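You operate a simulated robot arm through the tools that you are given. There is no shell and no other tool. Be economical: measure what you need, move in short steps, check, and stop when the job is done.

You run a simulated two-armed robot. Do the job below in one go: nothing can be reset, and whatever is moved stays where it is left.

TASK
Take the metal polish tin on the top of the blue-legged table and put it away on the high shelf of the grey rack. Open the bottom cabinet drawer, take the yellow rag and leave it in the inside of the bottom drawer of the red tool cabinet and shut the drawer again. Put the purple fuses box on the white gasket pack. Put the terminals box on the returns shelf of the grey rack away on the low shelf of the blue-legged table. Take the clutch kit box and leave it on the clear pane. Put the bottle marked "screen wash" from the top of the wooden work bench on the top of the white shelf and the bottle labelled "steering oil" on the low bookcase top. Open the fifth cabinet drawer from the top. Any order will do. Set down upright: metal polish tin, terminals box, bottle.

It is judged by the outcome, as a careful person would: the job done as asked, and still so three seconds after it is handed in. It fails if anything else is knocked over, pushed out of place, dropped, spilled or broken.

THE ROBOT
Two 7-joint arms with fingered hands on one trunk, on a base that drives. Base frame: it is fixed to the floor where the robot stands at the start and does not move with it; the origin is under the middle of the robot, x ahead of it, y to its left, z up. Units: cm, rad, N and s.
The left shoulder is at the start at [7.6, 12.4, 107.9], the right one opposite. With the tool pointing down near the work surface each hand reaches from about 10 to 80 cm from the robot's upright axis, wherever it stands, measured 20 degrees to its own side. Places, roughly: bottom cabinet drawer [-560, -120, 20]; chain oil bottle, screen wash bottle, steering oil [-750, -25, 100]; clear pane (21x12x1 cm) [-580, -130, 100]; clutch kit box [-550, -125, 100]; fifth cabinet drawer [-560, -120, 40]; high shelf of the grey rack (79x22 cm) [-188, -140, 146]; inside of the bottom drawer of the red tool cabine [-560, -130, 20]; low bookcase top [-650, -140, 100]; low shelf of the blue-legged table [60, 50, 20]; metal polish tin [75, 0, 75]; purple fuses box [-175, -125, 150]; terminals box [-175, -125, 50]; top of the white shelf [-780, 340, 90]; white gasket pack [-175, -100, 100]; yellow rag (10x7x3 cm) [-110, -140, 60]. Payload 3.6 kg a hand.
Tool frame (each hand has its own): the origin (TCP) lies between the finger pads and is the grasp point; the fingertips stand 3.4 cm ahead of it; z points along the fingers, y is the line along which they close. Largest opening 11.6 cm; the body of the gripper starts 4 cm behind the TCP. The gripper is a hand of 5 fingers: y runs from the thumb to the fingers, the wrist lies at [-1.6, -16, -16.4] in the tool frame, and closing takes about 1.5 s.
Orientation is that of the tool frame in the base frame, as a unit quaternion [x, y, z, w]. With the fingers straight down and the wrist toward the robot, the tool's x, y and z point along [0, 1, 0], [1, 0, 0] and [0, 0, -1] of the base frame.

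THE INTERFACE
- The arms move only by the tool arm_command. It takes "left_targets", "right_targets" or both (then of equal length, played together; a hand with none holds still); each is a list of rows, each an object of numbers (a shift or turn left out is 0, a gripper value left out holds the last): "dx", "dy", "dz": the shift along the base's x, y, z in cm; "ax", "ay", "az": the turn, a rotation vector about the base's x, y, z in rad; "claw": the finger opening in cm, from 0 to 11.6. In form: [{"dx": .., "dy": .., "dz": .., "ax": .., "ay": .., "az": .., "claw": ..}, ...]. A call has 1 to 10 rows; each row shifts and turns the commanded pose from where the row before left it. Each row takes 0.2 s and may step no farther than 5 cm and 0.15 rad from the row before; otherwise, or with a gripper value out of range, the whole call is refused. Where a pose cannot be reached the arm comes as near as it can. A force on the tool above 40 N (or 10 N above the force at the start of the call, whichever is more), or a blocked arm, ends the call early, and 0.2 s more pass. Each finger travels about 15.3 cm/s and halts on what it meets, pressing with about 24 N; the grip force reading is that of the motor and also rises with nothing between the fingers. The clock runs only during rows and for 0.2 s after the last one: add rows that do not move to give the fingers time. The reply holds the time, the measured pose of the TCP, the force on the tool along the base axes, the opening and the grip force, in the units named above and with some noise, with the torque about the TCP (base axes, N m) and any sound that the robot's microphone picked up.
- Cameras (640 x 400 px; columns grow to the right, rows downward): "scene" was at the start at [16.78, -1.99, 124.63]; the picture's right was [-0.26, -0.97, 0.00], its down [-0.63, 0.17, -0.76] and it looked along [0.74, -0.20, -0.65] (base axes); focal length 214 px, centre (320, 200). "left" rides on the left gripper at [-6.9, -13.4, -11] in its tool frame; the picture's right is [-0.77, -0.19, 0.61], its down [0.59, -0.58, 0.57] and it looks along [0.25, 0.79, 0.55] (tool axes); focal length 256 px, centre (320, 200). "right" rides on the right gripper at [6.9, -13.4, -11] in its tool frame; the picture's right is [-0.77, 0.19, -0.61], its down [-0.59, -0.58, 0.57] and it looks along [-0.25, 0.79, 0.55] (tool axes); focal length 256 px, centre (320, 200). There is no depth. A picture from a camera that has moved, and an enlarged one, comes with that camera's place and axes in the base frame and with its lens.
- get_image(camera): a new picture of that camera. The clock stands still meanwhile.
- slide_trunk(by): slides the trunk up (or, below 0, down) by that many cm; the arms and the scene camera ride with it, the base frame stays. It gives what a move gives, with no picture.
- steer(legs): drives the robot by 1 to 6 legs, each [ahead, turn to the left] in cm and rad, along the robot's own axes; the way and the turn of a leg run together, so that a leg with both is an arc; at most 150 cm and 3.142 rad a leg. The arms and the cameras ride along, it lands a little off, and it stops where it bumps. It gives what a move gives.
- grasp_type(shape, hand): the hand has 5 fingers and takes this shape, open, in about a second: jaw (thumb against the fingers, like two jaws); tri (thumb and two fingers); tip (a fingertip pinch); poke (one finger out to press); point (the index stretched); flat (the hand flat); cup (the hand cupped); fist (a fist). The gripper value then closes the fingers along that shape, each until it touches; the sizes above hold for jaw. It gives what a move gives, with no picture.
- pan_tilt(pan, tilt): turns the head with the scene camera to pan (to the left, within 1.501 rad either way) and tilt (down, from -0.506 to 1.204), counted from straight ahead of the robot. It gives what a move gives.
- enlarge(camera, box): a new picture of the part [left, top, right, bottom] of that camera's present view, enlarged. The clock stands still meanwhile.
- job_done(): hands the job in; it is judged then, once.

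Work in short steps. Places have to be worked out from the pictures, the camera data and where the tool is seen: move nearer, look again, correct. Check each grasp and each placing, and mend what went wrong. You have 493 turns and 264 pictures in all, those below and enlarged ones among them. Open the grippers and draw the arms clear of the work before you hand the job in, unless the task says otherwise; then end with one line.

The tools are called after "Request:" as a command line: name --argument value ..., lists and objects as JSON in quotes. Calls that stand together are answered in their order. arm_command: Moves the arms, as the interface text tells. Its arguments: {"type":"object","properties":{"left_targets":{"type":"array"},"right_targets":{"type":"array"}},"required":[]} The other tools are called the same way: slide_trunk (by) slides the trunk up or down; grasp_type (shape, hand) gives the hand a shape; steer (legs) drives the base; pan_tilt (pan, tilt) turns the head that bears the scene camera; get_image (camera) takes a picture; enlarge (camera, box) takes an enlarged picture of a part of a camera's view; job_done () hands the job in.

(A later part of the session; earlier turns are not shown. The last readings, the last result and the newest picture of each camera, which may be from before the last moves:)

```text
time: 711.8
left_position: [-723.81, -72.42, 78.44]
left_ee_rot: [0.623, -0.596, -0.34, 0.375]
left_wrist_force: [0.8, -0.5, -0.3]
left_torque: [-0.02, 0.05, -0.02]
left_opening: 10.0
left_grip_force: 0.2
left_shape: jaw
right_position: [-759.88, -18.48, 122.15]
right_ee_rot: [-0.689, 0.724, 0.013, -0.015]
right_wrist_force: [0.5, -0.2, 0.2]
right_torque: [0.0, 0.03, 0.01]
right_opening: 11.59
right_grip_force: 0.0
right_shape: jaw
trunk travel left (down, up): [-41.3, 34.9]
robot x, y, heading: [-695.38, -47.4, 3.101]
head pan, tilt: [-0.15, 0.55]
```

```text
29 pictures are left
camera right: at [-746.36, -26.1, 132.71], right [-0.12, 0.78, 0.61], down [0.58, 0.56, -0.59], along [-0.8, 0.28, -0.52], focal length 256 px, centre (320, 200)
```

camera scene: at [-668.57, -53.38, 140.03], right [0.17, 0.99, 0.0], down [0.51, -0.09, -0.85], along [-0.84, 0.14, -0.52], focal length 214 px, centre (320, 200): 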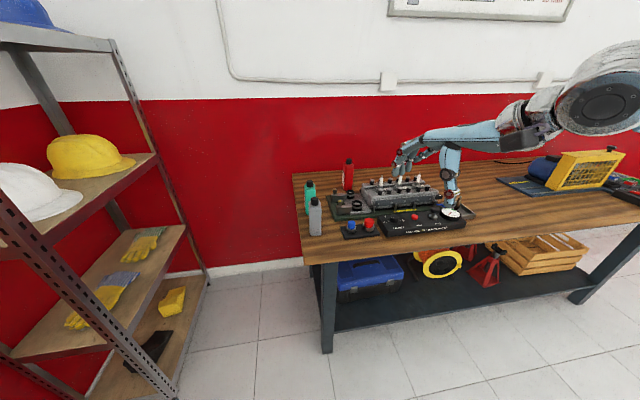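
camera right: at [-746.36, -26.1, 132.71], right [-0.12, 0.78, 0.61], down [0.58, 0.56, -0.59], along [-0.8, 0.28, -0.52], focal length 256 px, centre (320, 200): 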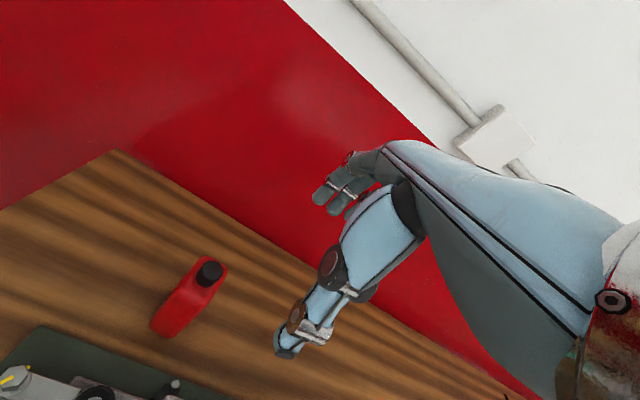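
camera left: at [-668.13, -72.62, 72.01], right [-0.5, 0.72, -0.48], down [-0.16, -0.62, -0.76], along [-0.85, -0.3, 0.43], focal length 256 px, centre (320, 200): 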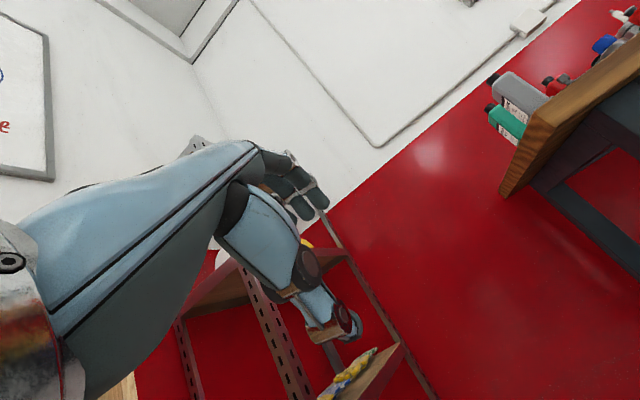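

Red bottle centre ≈(-767,-22.5). Move above and lower to z≈94.

Request:
arm_command --right_targets '[{"dx": -3.5, "dy": -2}, {"dx": -3.4, "dy": -1.9}, {"dz": -4}, {"dz": -4}, {"dz": -4}]'

Request:
get_image --camera "right"

```text
time: 713.0
left_position: [-723.76, -72.36, 78.53]
left_ee_rot: [0.623, -0.596, -0.34, 0.376]
left_wrist_force: [1.3, -0.8, -1.9]
left_torque: [0.01, 0.01, 0.01]
left_opening: 10.01
left_grip_force: 0.1
left_shape: jaw
right_position: [-766.75, -22.25, 110.26]
right_ee_rot: [-0.689, 0.725, 0.013, -0.016]
right_wrist_force: [0.1, 0.4, -0.6]
right_torque: [-0.05, 0.01, 0.02]
right_opening: 11.59
right_grip_force: 0.1
right_shape: jaw
trunk travel left (down, up): [-41.3, 34.9]
robot x, y, heading: [-695.32, -47.66, 3.104]
head pan, tilt: [-0.15, 0.55]
```

```text
28 pictures are left
camera right: at [-753.24, -29.85, 120.66], right [-0.12, 0.78, 0.61], down [0.58, 0.56, -0.59], along [-0.8, 0.28, -0.52], focal length 256 px, centre (320, 200)
```

right: 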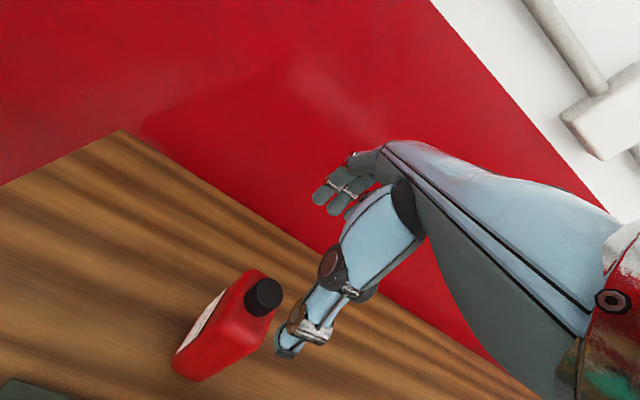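

Aligned. Lower until the palm just touches the cap, then grip.

Request:
arm_command --right_targets '[{"dz": -4}, {"dz": -4}, {"dz": -3}, {"dz": -1.5}, {"dz": -1}, {"dz": -0.7}]'

Request:
arm_command --right_targets '[{"claw": 9}, {"claw": 7}, {"claw": 5}, {"claw": 3}, {}, {}, {}, {}]'

Request:
get_image --camera "right"

```text
time: 714.4
left_position: [-723.72, -72.38, 78.52]
left_ee_rot: [0.623, -0.596, -0.34, 0.375]
left_wrist_force: [-0.3, 0.1, 0.6]
left_torque: [0.04, 0.03, 0.0]
left_opening: 10.02
left_grip_force: 0.1
left_shape: jaw
right_position: [-766.5, -22.34, 96.16]
right_ee_rot: [-0.689, 0.724, 0.013, -0.016]
right_wrist_force: [2.1, -0.2, 1.0]
right_torque: [-0.03, 0.01, 0.03]
right_opening: 11.6
right_grip_force: 0.0
right_shape: jaw
trunk travel left (down, up): [-41.3, 34.9]
robot x, y, heading: [-695.17, -47.26, 3.1]
head pan, tilt: [-0.15, 0.55]
```

```text
time: 716.2
left_position: [-723.69, -72.41, 78.5]
left_ee_rot: [0.622, -0.597, -0.34, 0.375]
left_wrist_force: [0.5, 0.3, 0.5]
left_torque: [-0.03, -0.04, 0.0]
left_opening: 10.01
left_grip_force: 0.1
left_shape: jaw
right_position: [-766.6, -22.38, 96.2]
right_ee_rot: [-0.689, 0.725, 0.014, -0.016]
right_wrist_force: [1.3, 1.8, 5.0]
right_torque: [0.08, 0.15, -0.02]
right_opening: 7.9
right_grip_force: 23.5
right_shape: jaw
trunk travel left (down, up): [-41.3, 34.9]
robot x, y, heading: [-695.68, -47.8, 3.099]
head pan, tilt: [-0.15, 0.55]
```

```text
27 pictures are left
camera right: at [-753.11, -29.94, 106.64], right [-0.12, 0.78, 0.61], down [0.58, 0.56, -0.59], along [-0.8, 0.29, -0.52], focal length 256 px, centre (320, 200)
```

right: 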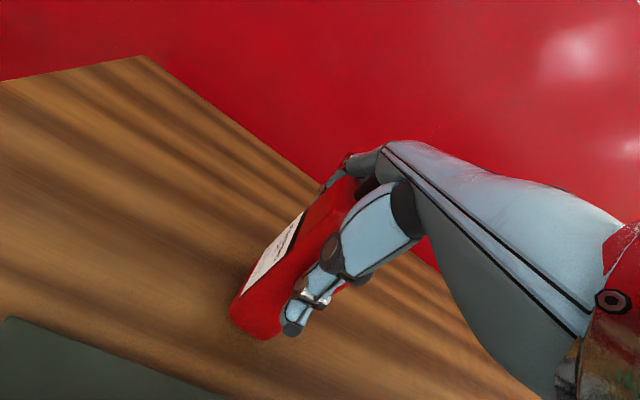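

Gripped at 7.9 cm on the body. Lift.

Request:
arm_command --right_targets '[{"dz": 1}, {"dz": 2}, {"dz": 3}, {"dz": 4}, {"dz": 4}, {"dz": 4}, {"dz": 4}, {"dz": 3}]'

Request:
arm_command --right_targets '[{"dx": 4, "dy": 0.5}, {"dx": 4, "dy": 0.5}, {"dx": 4, "dy": 0.5}, {"dx": 4, "dy": 0.5}, {"dx": 4}, {"dx": 3}]'

Request:
get_image --camera "right"

```text
time: 718.0
left_position: [-723.72, -72.4, 78.5]
left_ee_rot: [0.623, -0.597, -0.341, 0.375]
left_wrist_force: [1.4, -0.4, -0.5]
left_torque: [-0.01, 0.01, 0.0]
left_opening: 10.0
left_grip_force: 0.1
left_shape: jaw
right_position: [-766.67, -22.39, 121.05]
right_ee_rot: [-0.689, 0.725, 0.012, -0.016]
right_wrist_force: [0.3, 0.7, -4.3]
right_torque: [-0.03, 0.0, 0.01]
right_opening: 7.89
right_grip_force: 23.9
right_shape: jaw
trunk travel left (down, up): [-41.3, 34.9]
robot x, y, heading: [-695.53, -47.38, 3.1]
head pan, tilt: [-0.15, 0.55]
```

```text
time: 719.4
left_position: [-723.63, -72.38, 78.44]
left_ee_rot: [0.622, -0.598, -0.34, 0.374]
left_wrist_force: [-0.1, -0.4, 0.3]
left_torque: [0.0, 0.02, -0.01]
left_opening: 10.02
left_grip_force: 0.0
left_shape: jaw
right_position: [-743.58, -20.39, 121.13]
right_ee_rot: [-0.689, 0.725, 0.013, -0.015]
right_wrist_force: [0.8, 0.3, -5.0]
right_torque: [-0.03, 0.03, -0.02]
right_opening: 7.88
right_grip_force: 23.8
right_shape: jaw
trunk travel left (down, up): [-41.3, 34.9]
robot x, y, heading: [-695.35, -47.88, 3.097]
head pan, tilt: [-0.15, 0.55]
```

```text
26 pictures are left
camera right: at [-730.11, -27.89, 131.63], right [-0.12, 0.78, 0.61], down [0.58, 0.56, -0.59], along [-0.8, 0.29, -0.52], focal length 256 px, centre (320, 200)
```

right: 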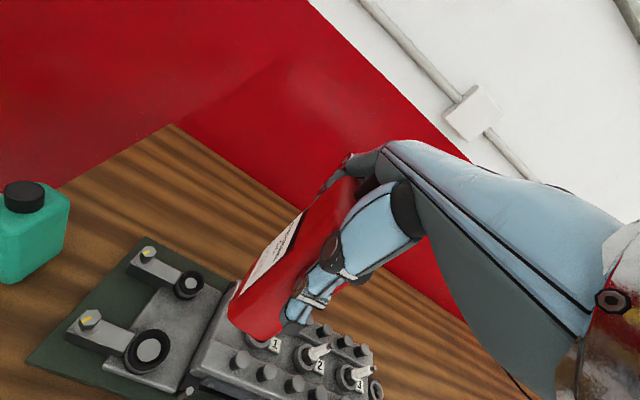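

Steering oil held. Bookcase top ≈ z 109.5 with free space near (-660,-116). Raise the trunk 12, back up and turn to face it.

Request:
slide_trunk --by 13

Request:
steer --legs '[[-52, 0]]'

Request:
steer --legs '[[0, 1.61]]'

Request:
pan_tilt --pan -0.3 --tilt 0.7

Request:
get_image --camera "scene"

```text
time: 720.9
left_position: [-723.92, -72.3, 91.54]
left_ee_rot: [0.621, -0.598, -0.342, 0.374]
left_wrist_force: [0.1, 0.4, -0.2]
left_torque: [0.0, 0.03, 0.01]
left_opening: 10.01
left_grip_force: 0.0
left_shape: jaw
right_position: [-743.53, -20.38, 134.08]
right_ee_rot: [-0.689, 0.724, 0.011, -0.015]
right_wrist_force: [-0.4, -1.0, -3.9]
right_torque: [-0.02, -0.02, 0.0]
right_opening: 7.89
right_grip_force: 23.7
right_shape: jaw
trunk travel left (down, up): [-54.3, 21.9]
robot x, y, heading: [-695.43, -47.42, 3.095]
head pan, tilt: [-0.15, 0.55]
```

```text
time: 724.0
left_position: [-671.64, -74.49, 91.56]
left_ee_rot: [0.622, -0.596, -0.341, 0.376]
left_wrist_force: [-0.2, -0.2, -0.3]
left_torque: [0.01, -0.01, -0.01]
left_opening: 10.02
left_grip_force: 0.1
left_shape: jaw
right_position: [-691.61, -22.53, 134.18]
right_ee_rot: [-0.69, 0.724, 0.013, -0.015]
right_wrist_force: [-0.2, 0.2, -3.9]
right_torque: [0.02, -0.01, 0.0]
right_opening: 7.91
right_grip_force: 24.4
right_shape: jaw
trunk travel left (down, up): [-54.3, 21.9]
robot x, y, heading: [-643.21, -49.64, 3.1]
head pan, tilt: [-0.15, 0.55]
```

```text
time: 728.3
left_position: [-617.7, -77.28, 91.56]
left_ee_rot: [0.862, 0.033, 0.033, 0.505]
left_wrist_force: [-0.2, -0.3, -0.4]
left_torque: [-0.02, 0.0, 0.0]
left_opening: 10.02
left_grip_force: 0.1
left_shape: jaw
right_position: [-668.92, -99.04, 134.13]
right_ee_rot: [1.0, -0.006, 0.002, 0.02]
right_wrist_force: [-0.8, -0.4, -4.2]
right_torque: [0.03, 0.01, -0.02]
right_opening: 7.87
right_grip_force: 23.5
right_shape: jaw
trunk travel left (down, up): [-54.3, 21.9]
robot x, y, heading: [-643.2, -49.77, -1.579]
head pan, tilt: [-0.15, 0.55]
```

```text
time: 729.0
left_position: [-617.58, -77.31, 91.45]
left_ee_rot: [0.862, 0.033, 0.033, 0.505]
left_wrist_force: [-0.6, -0.4, 0.0]
left_torque: [0.0, 0.0, -0.01]
left_opening: 10.04
left_grip_force: 0.1
left_shape: jaw
right_position: [-668.9, -99.01, 133.98]
right_ee_rot: [1.0, -0.007, 0.002, 0.019]
right_wrist_force: [0.0, 0.6, -3.8]
right_torque: [-0.01, -0.03, 0.01]
right_opening: 7.87
right_grip_force: 23.7
right_shape: jaw
trunk travel left (down, up): [-54.3, 21.9]
robot x, y, heading: [-643.42, -49.53, -1.573]
head pan, tilt: [-0.3, 0.7]
```

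```text
25 pictures are left
camera scene: at [-645.9, -59.42, 151.8], right [-0.95, 0.3, 0.0], down [0.19, 0.61, -0.76], along [-0.23, -0.73, -0.64], focal length 214 px, centre (320, 200)
```

scene: 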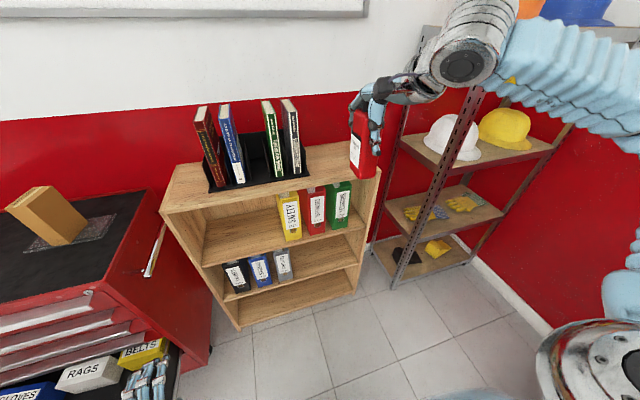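

Free spot right of the book stand ≈(-671,-118). Carry the bottle there.

Request:
arm_command --right_targets '[{"dy": -4, "dx": -0.4}, {"dy": -4, "dx": -0.4}, {"dy": -4, "dx": -0.4}, {"dy": -4, "dx": -0.4}, {"dy": -3, "dx": -0.4}]'

Request:
get_image --camera "right"

```text
time: 730.2
left_position: [-617.54, -77.33, 91.45]
left_ee_rot: [0.862, 0.034, 0.034, 0.505]
left_wrist_force: [-0.6, 0.2, -0.6]
left_torque: [0.01, 0.02, 0.0]
left_opening: 9.99
left_grip_force: 0.0
left_shape: jaw
right_position: [-670.82, -118.2, 133.96]
right_ee_rot: [1.0, -0.006, 0.001, 0.02]
right_wrist_force: [0.0, 0.6, -4.2]
right_torque: [-0.01, 0.02, 0.01]
right_opening: 7.85
right_grip_force: 24.2
right_shape: jaw
trunk travel left (down, up): [-54.3, 21.9]
robot x, y, heading: [-643.39, -49.39, -1.575]
head pan, tilt: [-0.3, 0.7]
```

```text
24 pictures are left
camera right: at [-663.69, -104.46, 144.38], right [-0.77, -0.15, 0.61], down [-0.58, 0.56, -0.59], along [-0.26, -0.81, -0.52], focal length 256 px, centre (320, 200)
```

right: 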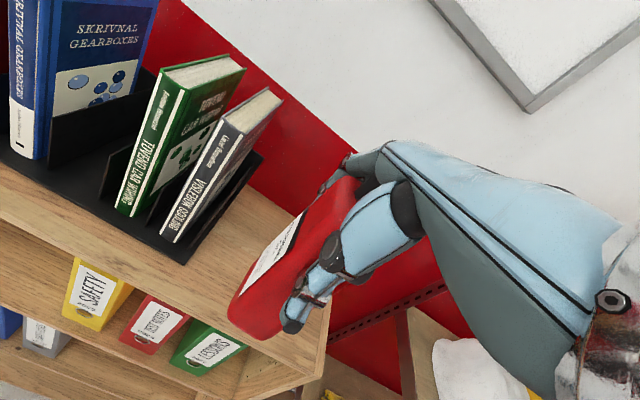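

The front edge is further back (y≈-120); move 10 cm further in before lowering.

Request:
arm_command --right_targets '[{"dy": -3, "dx": -0.6}, {"dy": -3, "dx": -0.6}, {"dy": -3, "dx": -0.6}, {"dy": -1.5}]'

Request:
get_image --camera "scene"

```text
time: 731.2
left_position: [-617.73, -77.14, 91.57]
left_ee_rot: [0.862, 0.033, 0.033, 0.505]
left_wrist_force: [0.3, 0.9, -0.8]
left_torque: [0.01, -0.02, 0.01]
left_opening: 10.02
left_grip_force: 0.1
left_shape: jaw
right_position: [-672.81, -127.07, 134.04]
right_ee_rot: [1.0, -0.007, 0.002, 0.019]
right_wrist_force: [-0.9, -0.2, -4.7]
right_torque: [-0.02, -0.06, 0.01]
right_opening: 7.86
right_grip_force: 23.5
right_shape: jaw
right hand out of reach, approached as far as the arm can: row 4
trunk travel left (down, up): [-54.3, 21.9]
robot x, y, heading: [-643.15, -50.05, -1.574]
head pan, tilt: [-0.3, 0.7]
```

```text
23 pictures are left
camera scene: at [-645.99, -59.36, 151.79], right [-0.95, 0.3, 0.0], down [0.2, 0.61, -0.76], along [-0.23, -0.73, -0.64], focal length 214 px, centre (320, 200)
```

scene: 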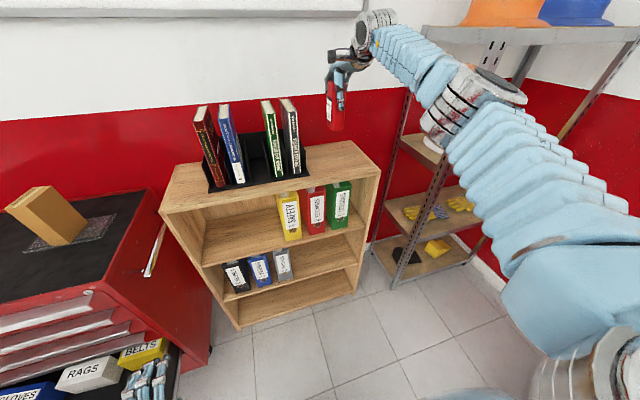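

The landing point projects to the middle of the free top area. Lower until contact.

Request:
arm_command --right_targets '[{"dz": -2}, {"dz": -2}, {"dz": -1.5}, {"dz": -1}, {"dz": -1}, {"dz": -0.7}, {"dz": -0.6}, {"dz": -0.5}, {"dz": -0.5}]'

```text
time: 733.2
left_position: [-617.59, -77.27, 91.57]
left_ee_rot: [0.861, 0.034, 0.034, 0.506]
left_wrist_force: [-0.1, -0.6, -0.2]
left_torque: [0.01, 0.02, -0.03]
left_opening: 9.98
left_grip_force: 0.0
left_shape: jaw
right_position: [-672.55, -126.94, 124.28]
right_ee_rot: [1.0, -0.007, 0.002, 0.019]
right_wrist_force: [0.5, 0.5, -4.5]
right_torque: [-0.02, 0.0, 0.0]
right_opening: 7.87
right_grip_force: 23.5
right_shape: jaw
trunk travel left (down, up): [-54.3, 21.9]
robot x, y, heading: [-643.26, -49.96, -1.582]
head pan, tilt: [-0.3, 0.7]
```

Request:
arm_command --right_targets '[{"dz": -0.6}, {"dz": -0.6}, {"dz": -0.6}, {"dz": -0.6}, {"dz": -0.6}, {"dz": -0.6}, {"dz": -0.6}, {"dz": -0.6}, {"dz": -0.6}, {"dz": -0.6}]'

```text
time: 735.4
left_position: [-617.57, -77.33, 91.46]
left_ee_rot: [0.862, 0.033, 0.033, 0.505]
left_wrist_force: [-0.7, -0.6, 0.8]
left_torque: [0.01, 0.0, 0.0]
left_opening: 10.03
left_grip_force: 0.0
left_shape: jaw
right_position: [-672.67, -126.97, 118.15]
right_ee_rot: [1.0, -0.007, 0.003, 0.02]
right_wrist_force: [0.2, -0.2, -4.0]
right_torque: [0.0, 0.04, -0.04]
right_opening: 7.88
right_grip_force: 23.9
right_shape: jaw
trunk travel left (down, up): [-54.3, 21.9]
robot x, y, heading: [-643.34, -50.0, -1.58]
head pan, tilt: [-0.3, 0.7]
```

Request:
get_image --camera "right"

```text
22 pictures are left
camera right: at [-665.59, -113.34, 128.67], right [-0.77, -0.15, 0.61], down [-0.58, 0.56, -0.59], along [-0.26, -0.81, -0.52], focal length 256 px, centre (320, 200)
```

right: 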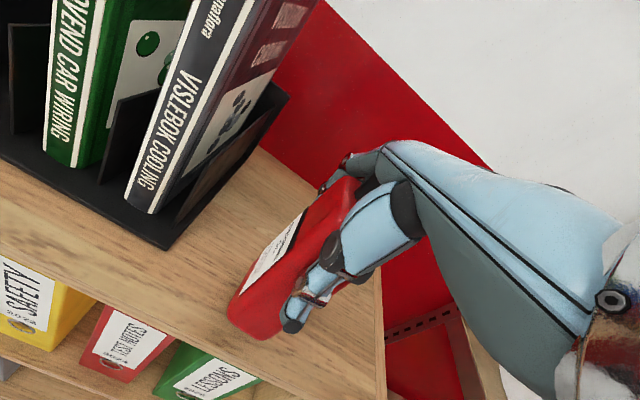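

Top is lower (≈z 100) and its front edge ≈y -125.5; I need ~7 cm further in. Raise 3 and drive forward 8.

Request:
arm_command --right_targets '[{"dz": 2}, {"dz": 2}]'

Request:
steer --legs '[[8, 0]]'

Request:
get_image --camera "right"

```text
time: 736.0
left_position: [-617.57, -77.23, 91.52]
left_ee_rot: [0.861, 0.033, 0.033, 0.506]
left_wrist_force: [0.4, -0.5, -0.1]
left_torque: [-0.01, -0.01, 0.03]
left_opening: 10.02
left_grip_force: 0.1
left_shape: jaw
right_position: [-672.55, -126.99, 122.29]
right_ee_rot: [1.0, -0.006, 0.002, 0.019]
right_wrist_force: [0.2, 0.0, -4.6]
right_torque: [-0.04, 0.05, 0.0]
right_opening: 7.88
right_grip_force: 23.9
right_shape: jaw
trunk travel left (down, up): [-54.3, 21.9]
robot x, y, heading: [-643.19, -49.82, -1.575]
head pan, tilt: [-0.3, 0.7]
```

```text
time: 737.5
left_position: [-617.53, -77.58, 92.85]
left_ee_rot: [0.841, 0.035, 0.031, 0.539]
left_wrist_force: [-0.8, 0.1, -0.1]
left_torque: [0.0, 0.03, 0.1]
left_opening: 9.99
left_grip_force: 0.2
left_shape: jaw
right_position: [-681.39, -127.32, 127.5]
right_ee_rot: [0.994, -0.089, -0.011, 0.06]
right_wrist_force: [0.8, -1.0, -7.1]
right_torque: [0.1, 0.01, 0.04]
right_opening: 7.91
right_grip_force: 24.0
right_shape: jaw
trunk travel left (down, up): [-54.3, 21.9]
robot x, y, heading: [-643.59, -57.77, -1.577]
head pan, tilt: [-0.3, 0.7]
stopped in leg 1: the robot was blocked; the commanded pose is now the measured one
```

```text
21 pictures are left
camera right: at [-671.95, -114.21, 136.62], right [-0.77, 0.02, 0.64], down [-0.5, 0.6, -0.62], along [-0.4, -0.8, -0.45], focal length 256 px, centre (320, 200)
```

right: 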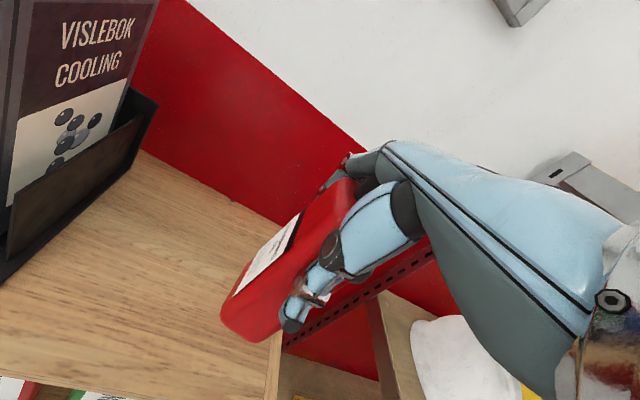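

Settle, then correct to (-671,-133).

Request:
pan_tilt --pan -0.2 --tilt 0.7

Request:
arm_command --right_targets '[{"dx": 1.5, "dy": -1, "az": 0.04, "ax": 0.02}, {"dx": 2, "dy": -1, "az": 0.04, "ax": 0.02}, {"dx": 2, "dy": -1, "az": 0.04, "ax": 0.02}, {"dx": 2, "dy": -1, "az": 0.04, "ax": 0.02}, {"dx": 2, "dy": -1, "az": 0.02}, {"dx": 1, "dy": -1}]'

```text
time: 738.1
left_position: [-617.74, -80.47, 92.74]
left_ee_rot: [0.848, 0.037, 0.033, 0.527]
left_wrist_force: [0.1, 0.1, 1.0]
left_torque: [-0.01, -0.01, -0.04]
left_opening: 10.0
left_grip_force: 0.1
left_shape: jaw
right_position: [-682.63, -131.73, 125.51]
right_ee_rot: [0.994, -0.102, -0.013, 0.047]
right_wrist_force: [-2.5, -0.7, -3.3]
right_torque: [0.02, -0.13, 0.03]
right_opening: 7.85
right_grip_force: 23.8
right_shape: jaw
trunk travel left (down, up): [-54.3, 21.9]
robot x, y, heading: [-643.57, -57.63, -1.574]
head pan, tilt: [-0.201, 0.7]
```

```text
time: 738.5
left_position: [-617.7, -76.34, 93.2]
left_ee_rot: [0.837, 0.036, 0.03, 0.545]
left_wrist_force: [-0.1, -0.1, -0.7]
left_torque: [0.03, -0.01, 0.02]
left_opening: 10.01
left_grip_force: 0.1
left_shape: jaw
right_position: [-682.63, -126.1, 128.63]
right_ee_rot: [0.993, -0.098, -0.013, 0.065]
right_wrist_force: [-2.5, 1.7, -3.7]
right_torque: [0.08, -0.1, 0.07]
right_opening: 7.87
right_grip_force: 23.6
right_shape: jaw
trunk travel left (down, up): [-54.3, 21.9]
robot x, y, heading: [-643.54, -57.76, -1.577]
head pan, tilt: [-0.201, 0.7]
stopped in row 1 (right hand): the arm was blocked; the commanded pose is now the measured one
```

Request:
pan_tilt --pan 0.5 --tilt 0.7

Request:
pan_tilt --pan -0.4 --tilt 0.7

Request:
arm_command --right_targets '[{"dx": 1, "dy": -0.5, "az": 0.03, "ax": 0.02}, {"dx": 1.2, "dy": -0.5, "az": 0.03, "ax": 0.02}, {"dx": 1.2, "dy": -0.5, "az": 0.03, "ax": 0.02}, {"dx": 1.2, "dy": -0.5, "az": 0.03, "ax": 0.02}, {"dx": 1.2, "dy": -0.5, "az": 0.03}, {"dx": 1.2, "dy": -0.5, "az": 0.03}, {"dx": 1.2, "dy": -0.5}, {"dx": 1.2}, {"dx": 1}]'

```text
time: 739.5
left_position: [-617.57, -78.52, 92.78]
left_ee_rot: [0.843, 0.037, 0.032, 0.536]
left_wrist_force: [0.0, 0.3, 0.4]
left_torque: [-0.01, -0.03, 0.0]
left_opening: 9.98
left_grip_force: 0.1
left_shape: jaw
right_position: [-681.85, -129.43, 126.69]
right_ee_rot: [0.994, -0.092, -0.012, 0.054]
right_wrist_force: [-0.4, -0.2, -4.6]
right_torque: [0.05, 0.0, 0.0]
right_opening: 7.86
right_grip_force: 23.7
right_shape: jaw
trunk travel left (down, up): [-54.3, 21.9]
robot x, y, heading: [-643.23, -58.06, -1.575]
head pan, tilt: [0.499, 0.7]
```

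```text
time: 740.8
left_position: [-617.7, -78.11, 92.71]
left_ee_rot: [0.842, 0.036, 0.031, 0.538]
left_wrist_force: [-0.4, -0.2, 0.4]
left_torque: [0.01, 0.01, -0.04]
left_opening: 10.0
left_grip_force: 0.1
left_shape: jaw
right_position: [-682.0, -128.79, 127.22]
right_ee_rot: [0.994, -0.095, -0.012, 0.056]
right_wrist_force: [0.1, -0.7, -4.9]
right_torque: [0.0, -0.02, 0.01]
right_opening: 7.88
right_grip_force: 24.0
right_shape: jaw
trunk travel left (down, up): [-54.3, 21.9]
robot x, y, heading: [-643.27, -58.05, -1.575]
head pan, tilt: [-0.4, 0.7]
```

```text
time: 742.8
left_position: [-617.65, -78.14, 92.68]
left_ee_rot: [0.842, 0.038, 0.032, 0.537]
left_wrist_force: [0.1, 1.3, 0.2]
left_torque: [-0.01, 0.02, -0.01]
left_opening: 9.98
left_grip_force: 0.1
left_shape: jaw
right_position: [-671.54, -132.31, 127.23]
right_ee_rot: [1.0, -0.004, -0.012, 0.017]
right_wrist_force: [-0.3, -0.6, -4.1]
right_torque: [0.02, 0.01, 0.01]
right_opening: 7.86
right_grip_force: 23.8
right_shape: jaw
trunk travel left (down, up): [-54.3, 21.9]
robot x, y, heading: [-643.32, -58.04, -1.58]
head pan, tilt: [-0.4, 0.7]
```

In place at (-671.5,-132.3). Lower to contact.

Request:
arm_command --right_targets '[{"dz": -2, "ay": -0.025, "dy": -0.4}, {"dz": -2, "dy": -0.3}, {"dz": -2}, {"dz": -2}, {"dz": -1}, {"dz": -0.8}, {"dz": -0.8}, {"dz": -0.6}, {"dz": -0.6}]'

Request:
arm_command --right_targets '[{"dz": -0.5}, {"dz": -0.5}, {"dz": -0.5}, {"dz": -0.5}, {"dz": -0.5}]'

Request:
get_image --camera "right"

```text
time: 744.8
left_position: [-617.54, -77.77, 92.95]
left_ee_rot: [0.841, 0.038, 0.031, 0.539]
left_wrist_force: [-1.4, 0.0, -0.5]
left_torque: [0.04, -0.01, 0.03]
left_opening: 10.0
left_grip_force: 0.0
left_shape: jaw
right_position: [-671.34, -132.93, 116.56]
right_ee_rot: [1.0, -0.003, 0.002, 0.025]
right_wrist_force: [1.7, 4.6, 33.4]
right_torque: [-0.37, 0.74, -0.1]
right_opening: 7.89
right_grip_force: 24.0
right_shape: jaw
trunk travel left (down, up): [-54.3, 21.9]
robot x, y, heading: [-643.33, -57.97, -1.577]
head pan, tilt: [-0.4, 0.7]
```

```text
time: 745.2
left_position: [-617.5, -77.98, 92.73]
left_ee_rot: [0.842, 0.036, 0.03, 0.538]
left_wrist_force: [0.3, -0.5, -0.2]
left_torque: [0.01, -0.03, 0.03]
left_opening: 9.98
left_grip_force: 0.0
left_shape: jaw
right_position: [-671.39, -133.22, 116.53]
right_ee_rot: [0.999, -0.002, 0.005, 0.031]
right_wrist_force: [1.7, 5.3, 21.0]
right_torque: [0.17, 0.36, -0.1]
right_opening: 7.83
right_grip_force: 24.2
right_shape: jaw
trunk travel left (down, up): [-54.3, 21.9]
robot x, y, heading: [-643.44, -57.68, -1.583]
head pan, tilt: [-0.4, 0.7]
stopped in row 2 (right hand): the force on the tool passed its limit at 46 N (the readings are from after the stop); the commanded pose is now the measured one
```

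```text
20 pictures are left
camera right: at [-664.57, -119.32, 126.71], right [-0.78, -0.14, 0.61], down [-0.58, 0.54, -0.61], along [-0.25, -0.83, -0.51], focal length 256 px, centre (320, 200)
```

right: 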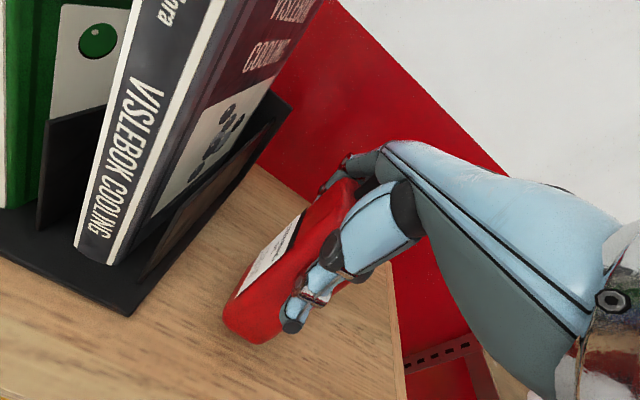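

The bottle rests on the bookcase top, clear of the edges. Ease and release.

Request:
arm_command --right_targets '[{"dz": 0.4}, {"claw": 8.6}, {"claw": 9.6}, {"claw": 10.8}, {"claw": 11.6}, {}, {"dz": 1.5}, {"dz": 2}, {"dz": 3}, {"dz": 3}]'

Request:
get_image --camera "right"

```text
time: 747.4
left_position: [-617.59, -78.0, 92.86]
left_ee_rot: [0.842, 0.037, 0.032, 0.537]
left_wrist_force: [1.0, 0.0, -1.4]
left_torque: [0.0, -0.02, -0.03]
left_opening: 10.01
left_grip_force: 0.0
left_shape: jaw
right_position: [-671.27, -133.4, 125.85]
right_ee_rot: [1.0, -0.003, 0.002, 0.026]
right_wrist_force: [-0.2, 0.3, -0.1]
right_torque: [0.03, -0.01, 0.0]
right_opening: 11.61
right_grip_force: 0.1
right_shape: jaw
trunk travel left (down, up): [-54.3, 21.9]
robot x, y, heading: [-643.31, -58.24, -1.575]
head pan, tilt: [-0.4, 0.7]
```

```text
19 pictures are left
camera right: at [-664.49, -119.47, 136.17], right [-0.77, -0.15, 0.62], down [-0.58, 0.55, -0.6], along [-0.25, -0.82, -0.51], focal length 256 px, centre (320, 200)
```

right: 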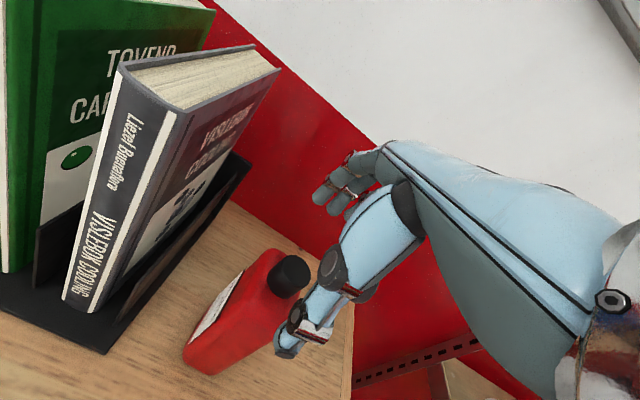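

Steering oil stands upright. Retract and go for the teal screen wash.

Request:
arm_command --right_targets '[{"dz": 3}, {"dz": 3}, {"dy": 4}, {"dy": 4}, {"dy": 4}, {"dy": 4}, {"dy": 4}, {"dy": 4}, {"dy": 4}]'

Request:
steer --legs '[[-10, 0]]'

Request:
steer --legs '[[0, -1.14]]'

Request:
steer --legs '[[44, 0]]'

Request:
steer --legs '[[0, -0.42]]'

```text
time: 749.4
left_position: [-617.52, -78.05, 92.81]
left_ee_rot: [0.842, 0.036, 0.03, 0.538]
left_wrist_force: [0.4, 0.2, 0.2]
left_torque: [-0.02, 0.0, -0.01]
left_opening: 10.02
left_grip_force: 0.1
left_shape: jaw
right_position: [-671.6, -104.98, 131.88]
right_ee_rot: [1.0, -0.004, 0.003, 0.026]
right_wrist_force: [-0.1, 0.2, 1.2]
right_torque: [-0.01, -0.03, 0.01]
right_opening: 11.61
right_grip_force: 0.1
right_shape: jaw
trunk travel left (down, up): [-54.3, 21.9]
robot x, y, heading: [-643.18, -58.23, -1.579]
head pan, tilt: [-0.4, 0.7]
```

```text
time: 750.5
left_position: [-617.6, -68.91, 92.85]
left_ee_rot: [0.843, 0.036, 0.031, 0.535]
left_wrist_force: [0.0, -0.4, 0.9]
left_torque: [0.01, 0.03, 0.02]
left_opening: 10.0
left_grip_force: 0.1
left_shape: jaw
right_position: [-671.3, -96.37, 131.69]
right_ee_rot: [1.0, -0.002, 0.003, 0.022]
right_wrist_force: [0.7, -0.5, -0.7]
right_torque: [0.01, -0.02, -0.01]
right_opening: 11.59
right_grip_force: 0.1
right_shape: jaw
trunk travel left (down, up): [-54.3, 21.9]
robot x, y, heading: [-643.39, -48.38, -1.577]
head pan, tilt: [-0.4, 0.7]
```

```text
time: 753.8
left_position: [-650.53, -80.02, 92.82]
left_ee_rot: [0.729, -0.42, -0.263, 0.472]
left_wrist_force: [-0.7, 0.1, 0.4]
left_torque: [-0.01, 0.0, 0.01]
left_opening: 10.03
left_grip_force: 0.0
left_shape: jaw
right_position: [-697.85, -42.75, 132.0]
right_ee_rot: [0.842, -0.539, -0.012, 0.025]
right_wrist_force: [0.6, 0.0, 1.0]
right_torque: [-0.02, -0.01, 0.04]
right_opening: 11.6
right_grip_force: 0.0
right_shape: jaw
trunk travel left (down, up): [-54.3, 21.9]
robot x, y, heading: [-643.07, -47.99, -2.708]
head pan, tilt: [-0.4, 0.7]
```

```text
time: 756.5
left_position: [-690.56, -98.62, 92.83]
left_ee_rot: [0.729, -0.421, -0.264, 0.471]
left_wrist_force: [-0.9, -0.2, -0.9]
left_torque: [0.0, 0.02, 0.02]
left_opening: 10.0
left_grip_force: 0.2
left_shape: jaw
right_position: [-737.9, -61.36, 131.94]
right_ee_rot: [0.842, -0.538, -0.013, 0.025]
right_wrist_force: [-0.6, 0.0, -0.4]
right_torque: [-0.01, -0.02, 0.01]
right_opening: 11.56
right_grip_force: 0.0
right_shape: jaw
trunk travel left (down, up): [-54.3, 21.9]
robot x, y, heading: [-683.51, -66.89, -2.709]
head pan, tilt: [-0.4, 0.7]
```

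```text
time: 758.1
left_position: [-702.72, -92.99, 92.87]
left_ee_rot: [0.627, -0.562, -0.355, 0.407]
left_wrist_force: [0.9, 0.0, 0.4]
left_torque: [-0.01, 0.03, 0.0]
left_opening: 9.98
left_grip_force: 0.1
left_shape: jaw
right_position: [-731.06, -39.81, 131.99]
right_ee_rot: [0.712, -0.701, -0.016, 0.022]
right_wrist_force: [0.4, 0.1, -0.5]
right_torque: [0.01, 0.01, 0.05]
right_opening: 11.59
right_grip_force: 0.1
right_shape: jaw
trunk travel left (down, up): [-54.3, 21.9]
robot x, y, heading: [-683.84, -66.93, -3.124]
head pan, tilt: [-0.4, 0.7]
```

Request:
arm_command --right_targets '[{"dx": -4, "dy": -0.9}, {"dx": -4, "dy": -0.9}, {"dx": -4, "dy": -0.9}, {"dx": -4, "dy": -0.9}, {"dx": -3.5, "dy": -0.6}, {"dz": -4}, {"dz": -4}, {"dz": -4}, {"dz": -4}]'

Request:
get_image --camera "right"

```text
time: 760.1
left_position: [-702.83, -92.96, 92.83]
left_ee_rot: [0.627, -0.562, -0.354, 0.407]
left_wrist_force: [0.6, 0.6, -0.2]
left_torque: [-0.02, 0.0, -0.01]
left_opening: 10.01
left_grip_force: 0.0
left_shape: jaw
right_position: [-750.53, -43.9, 115.93]
right_ee_rot: [0.713, -0.7, -0.017, 0.022]
right_wrist_force: [0.3, -0.4, 0.3]
right_torque: [0.0, -0.01, 0.01]
right_opening: 11.59
right_grip_force: 0.0
right_shape: jaw
trunk travel left (down, up): [-54.3, 21.9]
robot x, y, heading: [-683.45, -66.73, -3.124]
head pan, tilt: [-0.4, 0.7]
```

```text
18 pictures are left
camera right: at [-736.41, -50.5, 126.16], right [-0.17, 0.77, 0.62], down [0.53, 0.59, -0.6], along [-0.83, 0.23, -0.51], focal length 256 px, centre (320, 200)
```

right: 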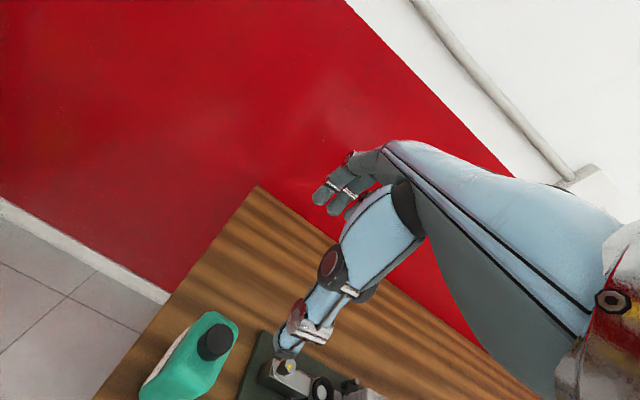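

Teal cap at (-748,-44.5). Align, lower to z≈96.2, grip.

Request:
arm_command --right_targets '[{"dx": 1.3, "dy": -0.4}, {"dx": 1.2, "dy": -0.3}, {"dz": -4}, {"dz": -4}, {"dz": -4}, {"dz": -3}, {"dz": -2}, {"dz": -1.5}, {"dz": -0.8}]'

Request:
get_image --camera "right"

```text
time: 762.1
left_position: [-702.7, -92.85, 92.89]
left_ee_rot: [0.627, -0.562, -0.354, 0.407]
left_wrist_force: [0.3, 0.0, 0.6]
left_torque: [0.01, -0.01, 0.0]
left_opening: 9.99
left_grip_force: 0.0
left_shape: jaw
right_position: [-747.97, -44.66, 96.67]
right_ee_rot: [0.713, -0.7, -0.017, 0.022]
right_wrist_force: [-0.1, -0.5, -0.4]
right_torque: [-0.05, -0.03, -0.01]
right_opening: 11.62
right_grip_force: 0.0
right_shape: jaw
trunk travel left (down, up): [-54.3, 21.9]
robot x, y, heading: [-683.65, -66.89, -3.121]
head pan, tilt: [-0.4, 0.7]
```

```text
17 pictures are left
camera right: at [-733.95, -51.24, 106.91], right [-0.17, 0.77, 0.62], down [0.54, 0.6, -0.6], along [-0.83, 0.23, -0.51], focal length 256 px, centre (320, 200)
```

right: 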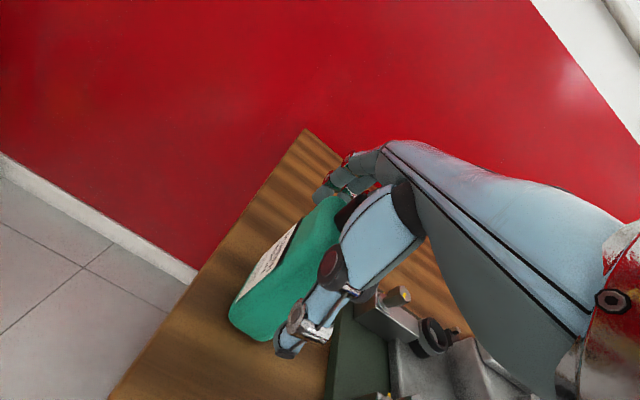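

Good. Close and lift.

Request:
arm_command --right_targets '[{"dz": -0.4, "claw": 9}, {"claw": 7}, {"claw": 5}, {"claw": 3}, {}, {}, {}, {}]'

Request:
arm_command --right_targets '[{"dz": 1}, {"dz": 2}, {"dz": 3}, {"dz": 4}, {"dz": 4}, {"dz": 4}, {"dz": 4}, {"dz": 4}]'

Request:
get_image --camera "right"

```text
time: 763.9
left_position: [-702.72, -93.02, 92.85]
left_ee_rot: [0.626, -0.562, -0.355, 0.407]
left_wrist_force: [-0.1, -0.4, 0.1]
left_torque: [0.02, 0.0, -0.01]
left_opening: 9.99
left_grip_force: 0.1
left_shape: jaw
right_position: [-747.89, -44.59, 96.39]
right_ee_rot: [0.713, -0.701, -0.017, 0.022]
right_wrist_force: [1.8, 0.2, 6.9]
right_torque: [0.02, 0.18, 0.0]
right_opening: 7.52
right_grip_force: 23.8
right_shape: jaw
trunk travel left (down, up): [-54.3, 21.9]
robot x, y, heading: [-683.25, -66.93, -3.125]
head pan, tilt: [-0.4, 0.7]
```

```text
time: 765.7
left_position: [-702.8, -93.0, 92.79]
left_ee_rot: [0.627, -0.562, -0.354, 0.407]
left_wrist_force: [-0.3, -0.5, 0.0]
left_torque: [0.02, 0.0, 0.01]
left_opening: 10.02
left_grip_force: 0.1
left_shape: jaw
right_position: [-748.1, -44.63, 122.27]
right_ee_rot: [0.713, -0.701, -0.016, 0.02]
right_wrist_force: [0.7, -0.2, -4.1]
right_torque: [-0.04, -0.04, -0.05]
right_opening: 7.48
right_grip_force: 23.8
right_shape: jaw
trunk travel left (down, up): [-54.3, 21.9]
robot x, y, heading: [-683.73, -66.7, -3.123]
head pan, tilt: [-0.4, 0.7]
```

```text
16 pictures are left
camera right: at [-733.99, -51.25, 132.55], right [-0.17, 0.77, 0.62], down [0.54, 0.6, -0.6], along [-0.83, 0.23, -0.51], focal length 256 px, centre (320, 200)
```

right: 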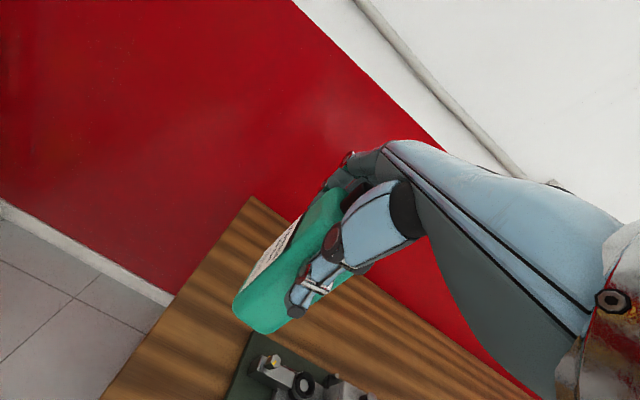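

Held. Retract, back away and face +y to see the way to the white shelf.

Request:
arm_command --right_targets '[{"dx": 4}, {"dx": 4}, {"dx": 4}, {"dx": 4}, {"dx": 4}]'

Request:
steer --legs '[[-40, 0]]'

Request:
steer --legs '[[0, -1.57]]'

Request:
pan_tilt --pan 0.2 --tilt 0.2

Request:
get_image --camera "scene"

```text
time: 766.9
left_position: [-702.72, -92.82, 92.89]
left_ee_rot: [0.626, -0.562, -0.356, 0.407]
left_wrist_force: [0.4, -0.1, 1.1]
left_torque: [0.04, 0.02, 0.02]
left_opening: 10.0
left_grip_force: 0.1
left_shape: jaw
right_position: [-727.87, -44.46, 122.42]
right_ee_rot: [0.713, -0.701, -0.016, 0.022]
right_wrist_force: [0.5, 0.6, -3.4]
right_torque: [-0.01, -0.02, -0.04]
right_opening: 7.48
right_grip_force: 23.7
right_shape: jaw
trunk travel left (down, up): [-54.3, 21.9]
robot x, y, heading: [-683.16, -66.86, -3.129]
head pan, tilt: [-0.4, 0.7]
```

```text
time: 769.4
left_position: [-662.92, -92.32, 92.84]
left_ee_rot: [0.625, -0.563, -0.356, 0.407]
left_wrist_force: [0.3, 1.3, 0.6]
left_torque: [0.01, 0.01, -0.02]
left_opening: 9.99
left_grip_force: 0.1
left_shape: jaw
right_position: [-688.12, -43.72, 122.38]
right_ee_rot: [0.712, -0.702, -0.016, 0.021]
right_wrist_force: [0.3, 0.7, -4.6]
right_torque: [-0.03, -0.03, -0.02]
right_opening: 7.48
right_grip_force: 23.7
right_shape: jaw
trunk travel left (down, up): [-54.3, 21.9]
robot x, y, heading: [-643.87, -66.34, -3.125]
head pan, tilt: [-0.4, 0.7]
```

```text
time: 773.6
left_position: [-669.45, -46.2, 92.76]
left_ee_rot: [-0.036, 0.841, 0.54, -0.031]
left_wrist_force: [-0.3, -0.5, -0.2]
left_torque: [0.02, -0.02, 0.05]
left_opening: 10.0
left_grip_force: 0.0
left_shape: jaw
right_position: [-620.42, -21.92, 122.28]
right_ee_rot: [0.002, 1.0, 0.027, -0.003]
right_wrist_force: [0.5, -0.1, -3.8]
right_torque: [-0.02, -0.01, -0.01]
right_opening: 7.45
right_grip_force: 23.7
right_shape: jaw
trunk travel left (down, up): [-54.3, 21.9]
robot x, y, heading: [-643.44, -66.26, 1.57]
head pan, tilt: [-0.4, 0.7]
```

```text
time: 774.6
left_position: [-669.46, -46.26, 92.78]
left_ee_rot: [-0.037, 0.841, 0.54, -0.032]
left_wrist_force: [1.0, -0.5, 0.1]
left_torque: [-0.01, 0.02, 0.04]
left_opening: 10.01
left_grip_force: 0.1
left_shape: jaw
right_position: [-620.42, -21.93, 122.38]
right_ee_rot: [0.002, 1.0, 0.027, -0.003]
right_wrist_force: [-0.2, -1.2, -4.3]
right_torque: [-0.01, 0.02, -0.02]
right_opening: 7.44
right_grip_force: 23.9
right_shape: jaw
trunk travel left (down, up): [-54.3, 21.9]
robot x, y, heading: [-643.72, -66.49, 1.566]
head pan, tilt: [0.201, 0.201]
```

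```text
15 pictures are left
camera scene: at [-645.3, -55.01, 156.33], right [0.98, 0.2, 0.0], down [0.04, -0.2, -0.98], along [-0.19, 0.96, -0.2], focal length 214 px, centre (320, 200)
```

scene: 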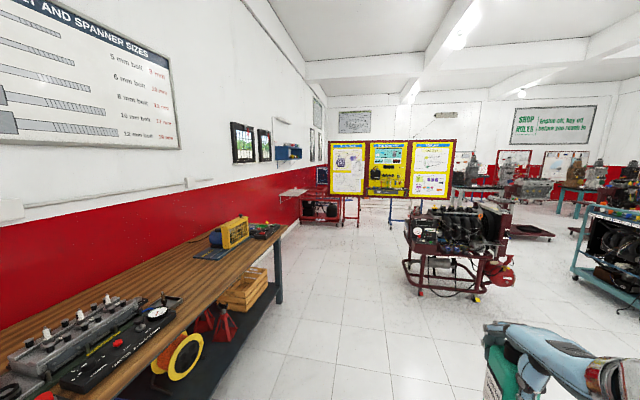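

White wall shelf is at ≈(-768,360). The lane at x≈-670 is clear. Drive along it.

Request:
steer --legs '[[0, 0.08]]'

Request:
steer --legs '[[150, 0]]'

Request:
steer --legs '[[150, 0]]'

Request:
get_image --camera "scene"

```text
time: 775.5
left_position: [-670.99, -48.27, 92.85]
left_ee_rot: [-0.07, 0.839, 0.538, -0.052]
left_wrist_force: [-0.7, 0.3, 1.0]
left_torque: [0.0, -0.01, 0.01]
left_opening: 10.0
left_grip_force: 0.1
left_shape: jaw
right_position: [-623.96, -20.35, 122.37]
right_ee_rot: [-0.038, 0.999, 0.025, -0.005]
right_wrist_force: [0.0, -0.5, -3.5]
right_torque: [-0.09, -0.04, -0.04]
right_opening: 7.48
right_grip_force: 24.3
right_shape: jaw
trunk travel left (down, up): [-54.3, 21.9]
robot x, y, heading: [-643.73, -65.8, 1.647]
head pan, tilt: [0.201, 0.201]
```

```text
time: 783.0
left_position: [-681.04, 103.12, 92.74]
left_ee_rot: [-0.065, 0.84, 0.537, -0.049]
left_wrist_force: [0.9, 0.0, 0.7]
left_torque: [0.0, 0.02, 0.01]
left_opening: 10.0
left_grip_force: 0.1
left_shape: jaw
right_position: [-633.92, 130.7, 122.4]
right_ee_rot: [-0.031, 0.999, 0.026, -0.004]
right_wrist_force: [0.4, 0.0, -4.2]
right_torque: [-0.03, 0.04, 0.0]
right_opening: 7.45
right_grip_force: 24.0
right_shape: jaw
trunk travel left (down, up): [-54.3, 21.9]
robot x, y, heading: [-654.24, 85.02, 1.64]
head pan, tilt: [0.201, 0.201]
```

```text
time: 790.4
left_position: [-689.41, 252.23, 92.8]
left_ee_rot: [-0.061, 0.839, 0.538, -0.047]
left_wrist_force: [-0.4, 0.1, 0.3]
left_torque: [-0.01, 0.0, -0.01]
left_opening: 9.98
left_grip_force: 0.0
left_shape: jaw
right_position: [-641.97, 279.2, 122.3]
right_ee_rot: [-0.025, 0.999, 0.025, -0.004]
right_wrist_force: [-0.2, 0.7, -4.0]
right_torque: [-0.06, 0.01, 0.03]
right_opening: 7.47
right_grip_force: 23.6
right_shape: jaw
trunk travel left (down, up): [-54.3, 21.9]
robot x, y, heading: [-662.69, 233.79, 1.623]
head pan, tilt: [0.201, 0.201]
```

```text
14 pictures are left
camera scene: at [-664.96, 244.87, 156.33], right [0.97, 0.25, 0.0], down [0.05, -0.19, -0.98], along [-0.25, 0.95, -0.2], focal length 214 px, centre (320, 200)
```

scene: 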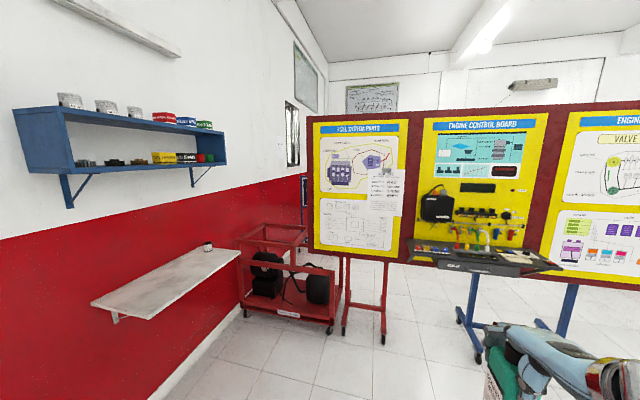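

Shelf top spans about x -752…-790, y 301…362. Go to (-703,304) and face it.

Request:
steer --legs '[[0, 0.44]]'

Request:
steer --legs '[[77, 0]]'

Request:
steer --legs '[[0, 1.08]]'

Request:
pan_tilt --pan -0.25 --tilt 0.7

Request:
get_image --camera "scene"

```text
time: 792.1
left_position: [-694.8, 239.1, 92.83]
left_ee_rot: [-0.241, 0.806, 0.515, -0.162]
left_wrist_force: [-0.7, 0.2, -0.8]
left_torque: [-0.02, 0.01, 0.03]
left_opening: 10.01
left_grip_force: 0.0
left_shape: jaw
right_position: [-663.23, 283.66, 122.3]
right_ee_rot: [-0.244, 0.969, 0.024, -0.01]
right_wrist_force: [0.2, 0.2, -2.8]
right_torque: [-0.03, -0.06, 0.0]
right_opening: 7.41
right_grip_force: 23.6
right_shape: jaw
trunk travel left (down, up): [-54.3, 21.9]
robot x, y, heading: [-662.4, 233.86, 2.058]
head pan, tilt: [0.201, 0.201]
```

```text
time: 796.2
left_position: [-730.88, 305.98, 92.87]
left_ee_rot: [-0.242, 0.806, 0.515, -0.162]
left_wrist_force: [0.6, 0.4, 0.2]
left_torque: [-0.01, 0.02, 0.03]
left_opening: 10.02
left_grip_force: 0.1
left_shape: jaw
right_position: [-699.54, 350.76, 122.41]
right_ee_rot: [-0.245, 0.969, 0.024, -0.01]
right_wrist_force: [0.3, 0.4, -3.7]
right_torque: [-0.04, 0.01, 0.02]
right_opening: 7.45
right_grip_force: 23.4
right_shape: jaw
trunk travel left (down, up): [-54.3, 21.9]
robot x, y, heading: [-698.81, 300.81, 2.067]
head pan, tilt: [0.201, 0.201]
```

```text
time: 799.4
left_position: [-718.11, 274.87, 92.83]
left_ee_rot: [0.626, -0.563, -0.355, 0.406]
left_wrist_force: [0.1, 1.0, -0.5]
left_torque: [-0.01, -0.04, 0.0]
left_opening: 10.01
left_grip_force: 0.1
left_shape: jaw
right_position: [-743.4, 323.22, 122.22]
right_ee_rot: [0.712, -0.702, -0.015, 0.021]
right_wrist_force: [-0.5, -0.4, -3.5]
right_torque: [0.01, -0.03, 0.01]
right_opening: 7.42
right_grip_force: 24.0
right_shape: jaw
trunk travel left (down, up): [-54.3, 21.9]
robot x, y, heading: [-699.23, 300.96, -3.127]
head pan, tilt: [0.201, 0.201]
```

```text
time: 800.3
left_position: [-718.19, 274.69, 92.86]
left_ee_rot: [0.626, -0.563, -0.355, 0.406]
left_wrist_force: [-0.1, 0.6, 0.2]
left_torque: [0.0, -0.02, -0.01]
left_opening: 9.99
left_grip_force: 0.0
left_shape: jaw
right_position: [-743.38, 323.24, 122.43]
right_ee_rot: [0.712, -0.702, -0.016, 0.021]
right_wrist_force: [-0.4, 0.5, -3.4]
right_torque: [-0.01, -0.03, 0.03]
right_opening: 7.4
right_grip_force: 23.9
right_shape: jaw
trunk travel left (down, up): [-54.3, 21.9]
robot x, y, heading: [-699.14, 301.12, -3.126]
head pan, tilt: [-0.25, 0.7]
```

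```text
13 pictures are left
camera scene: at [-708.75, 303.1, 151.8], right [0.23, 0.97, 0.0], down [0.63, -0.15, -0.77], along [-0.74, 0.18, -0.64], focal length 214 px, centre (320, 200)
```

scene: 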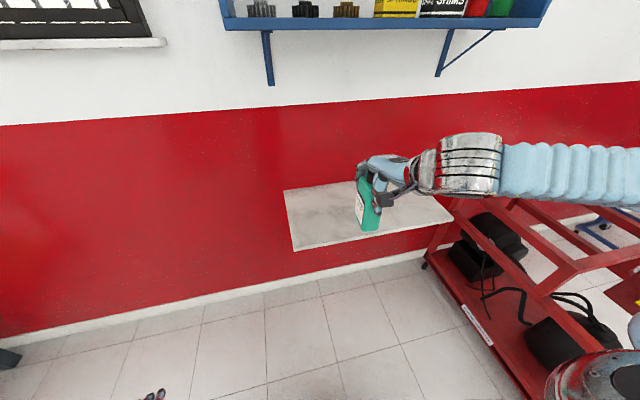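

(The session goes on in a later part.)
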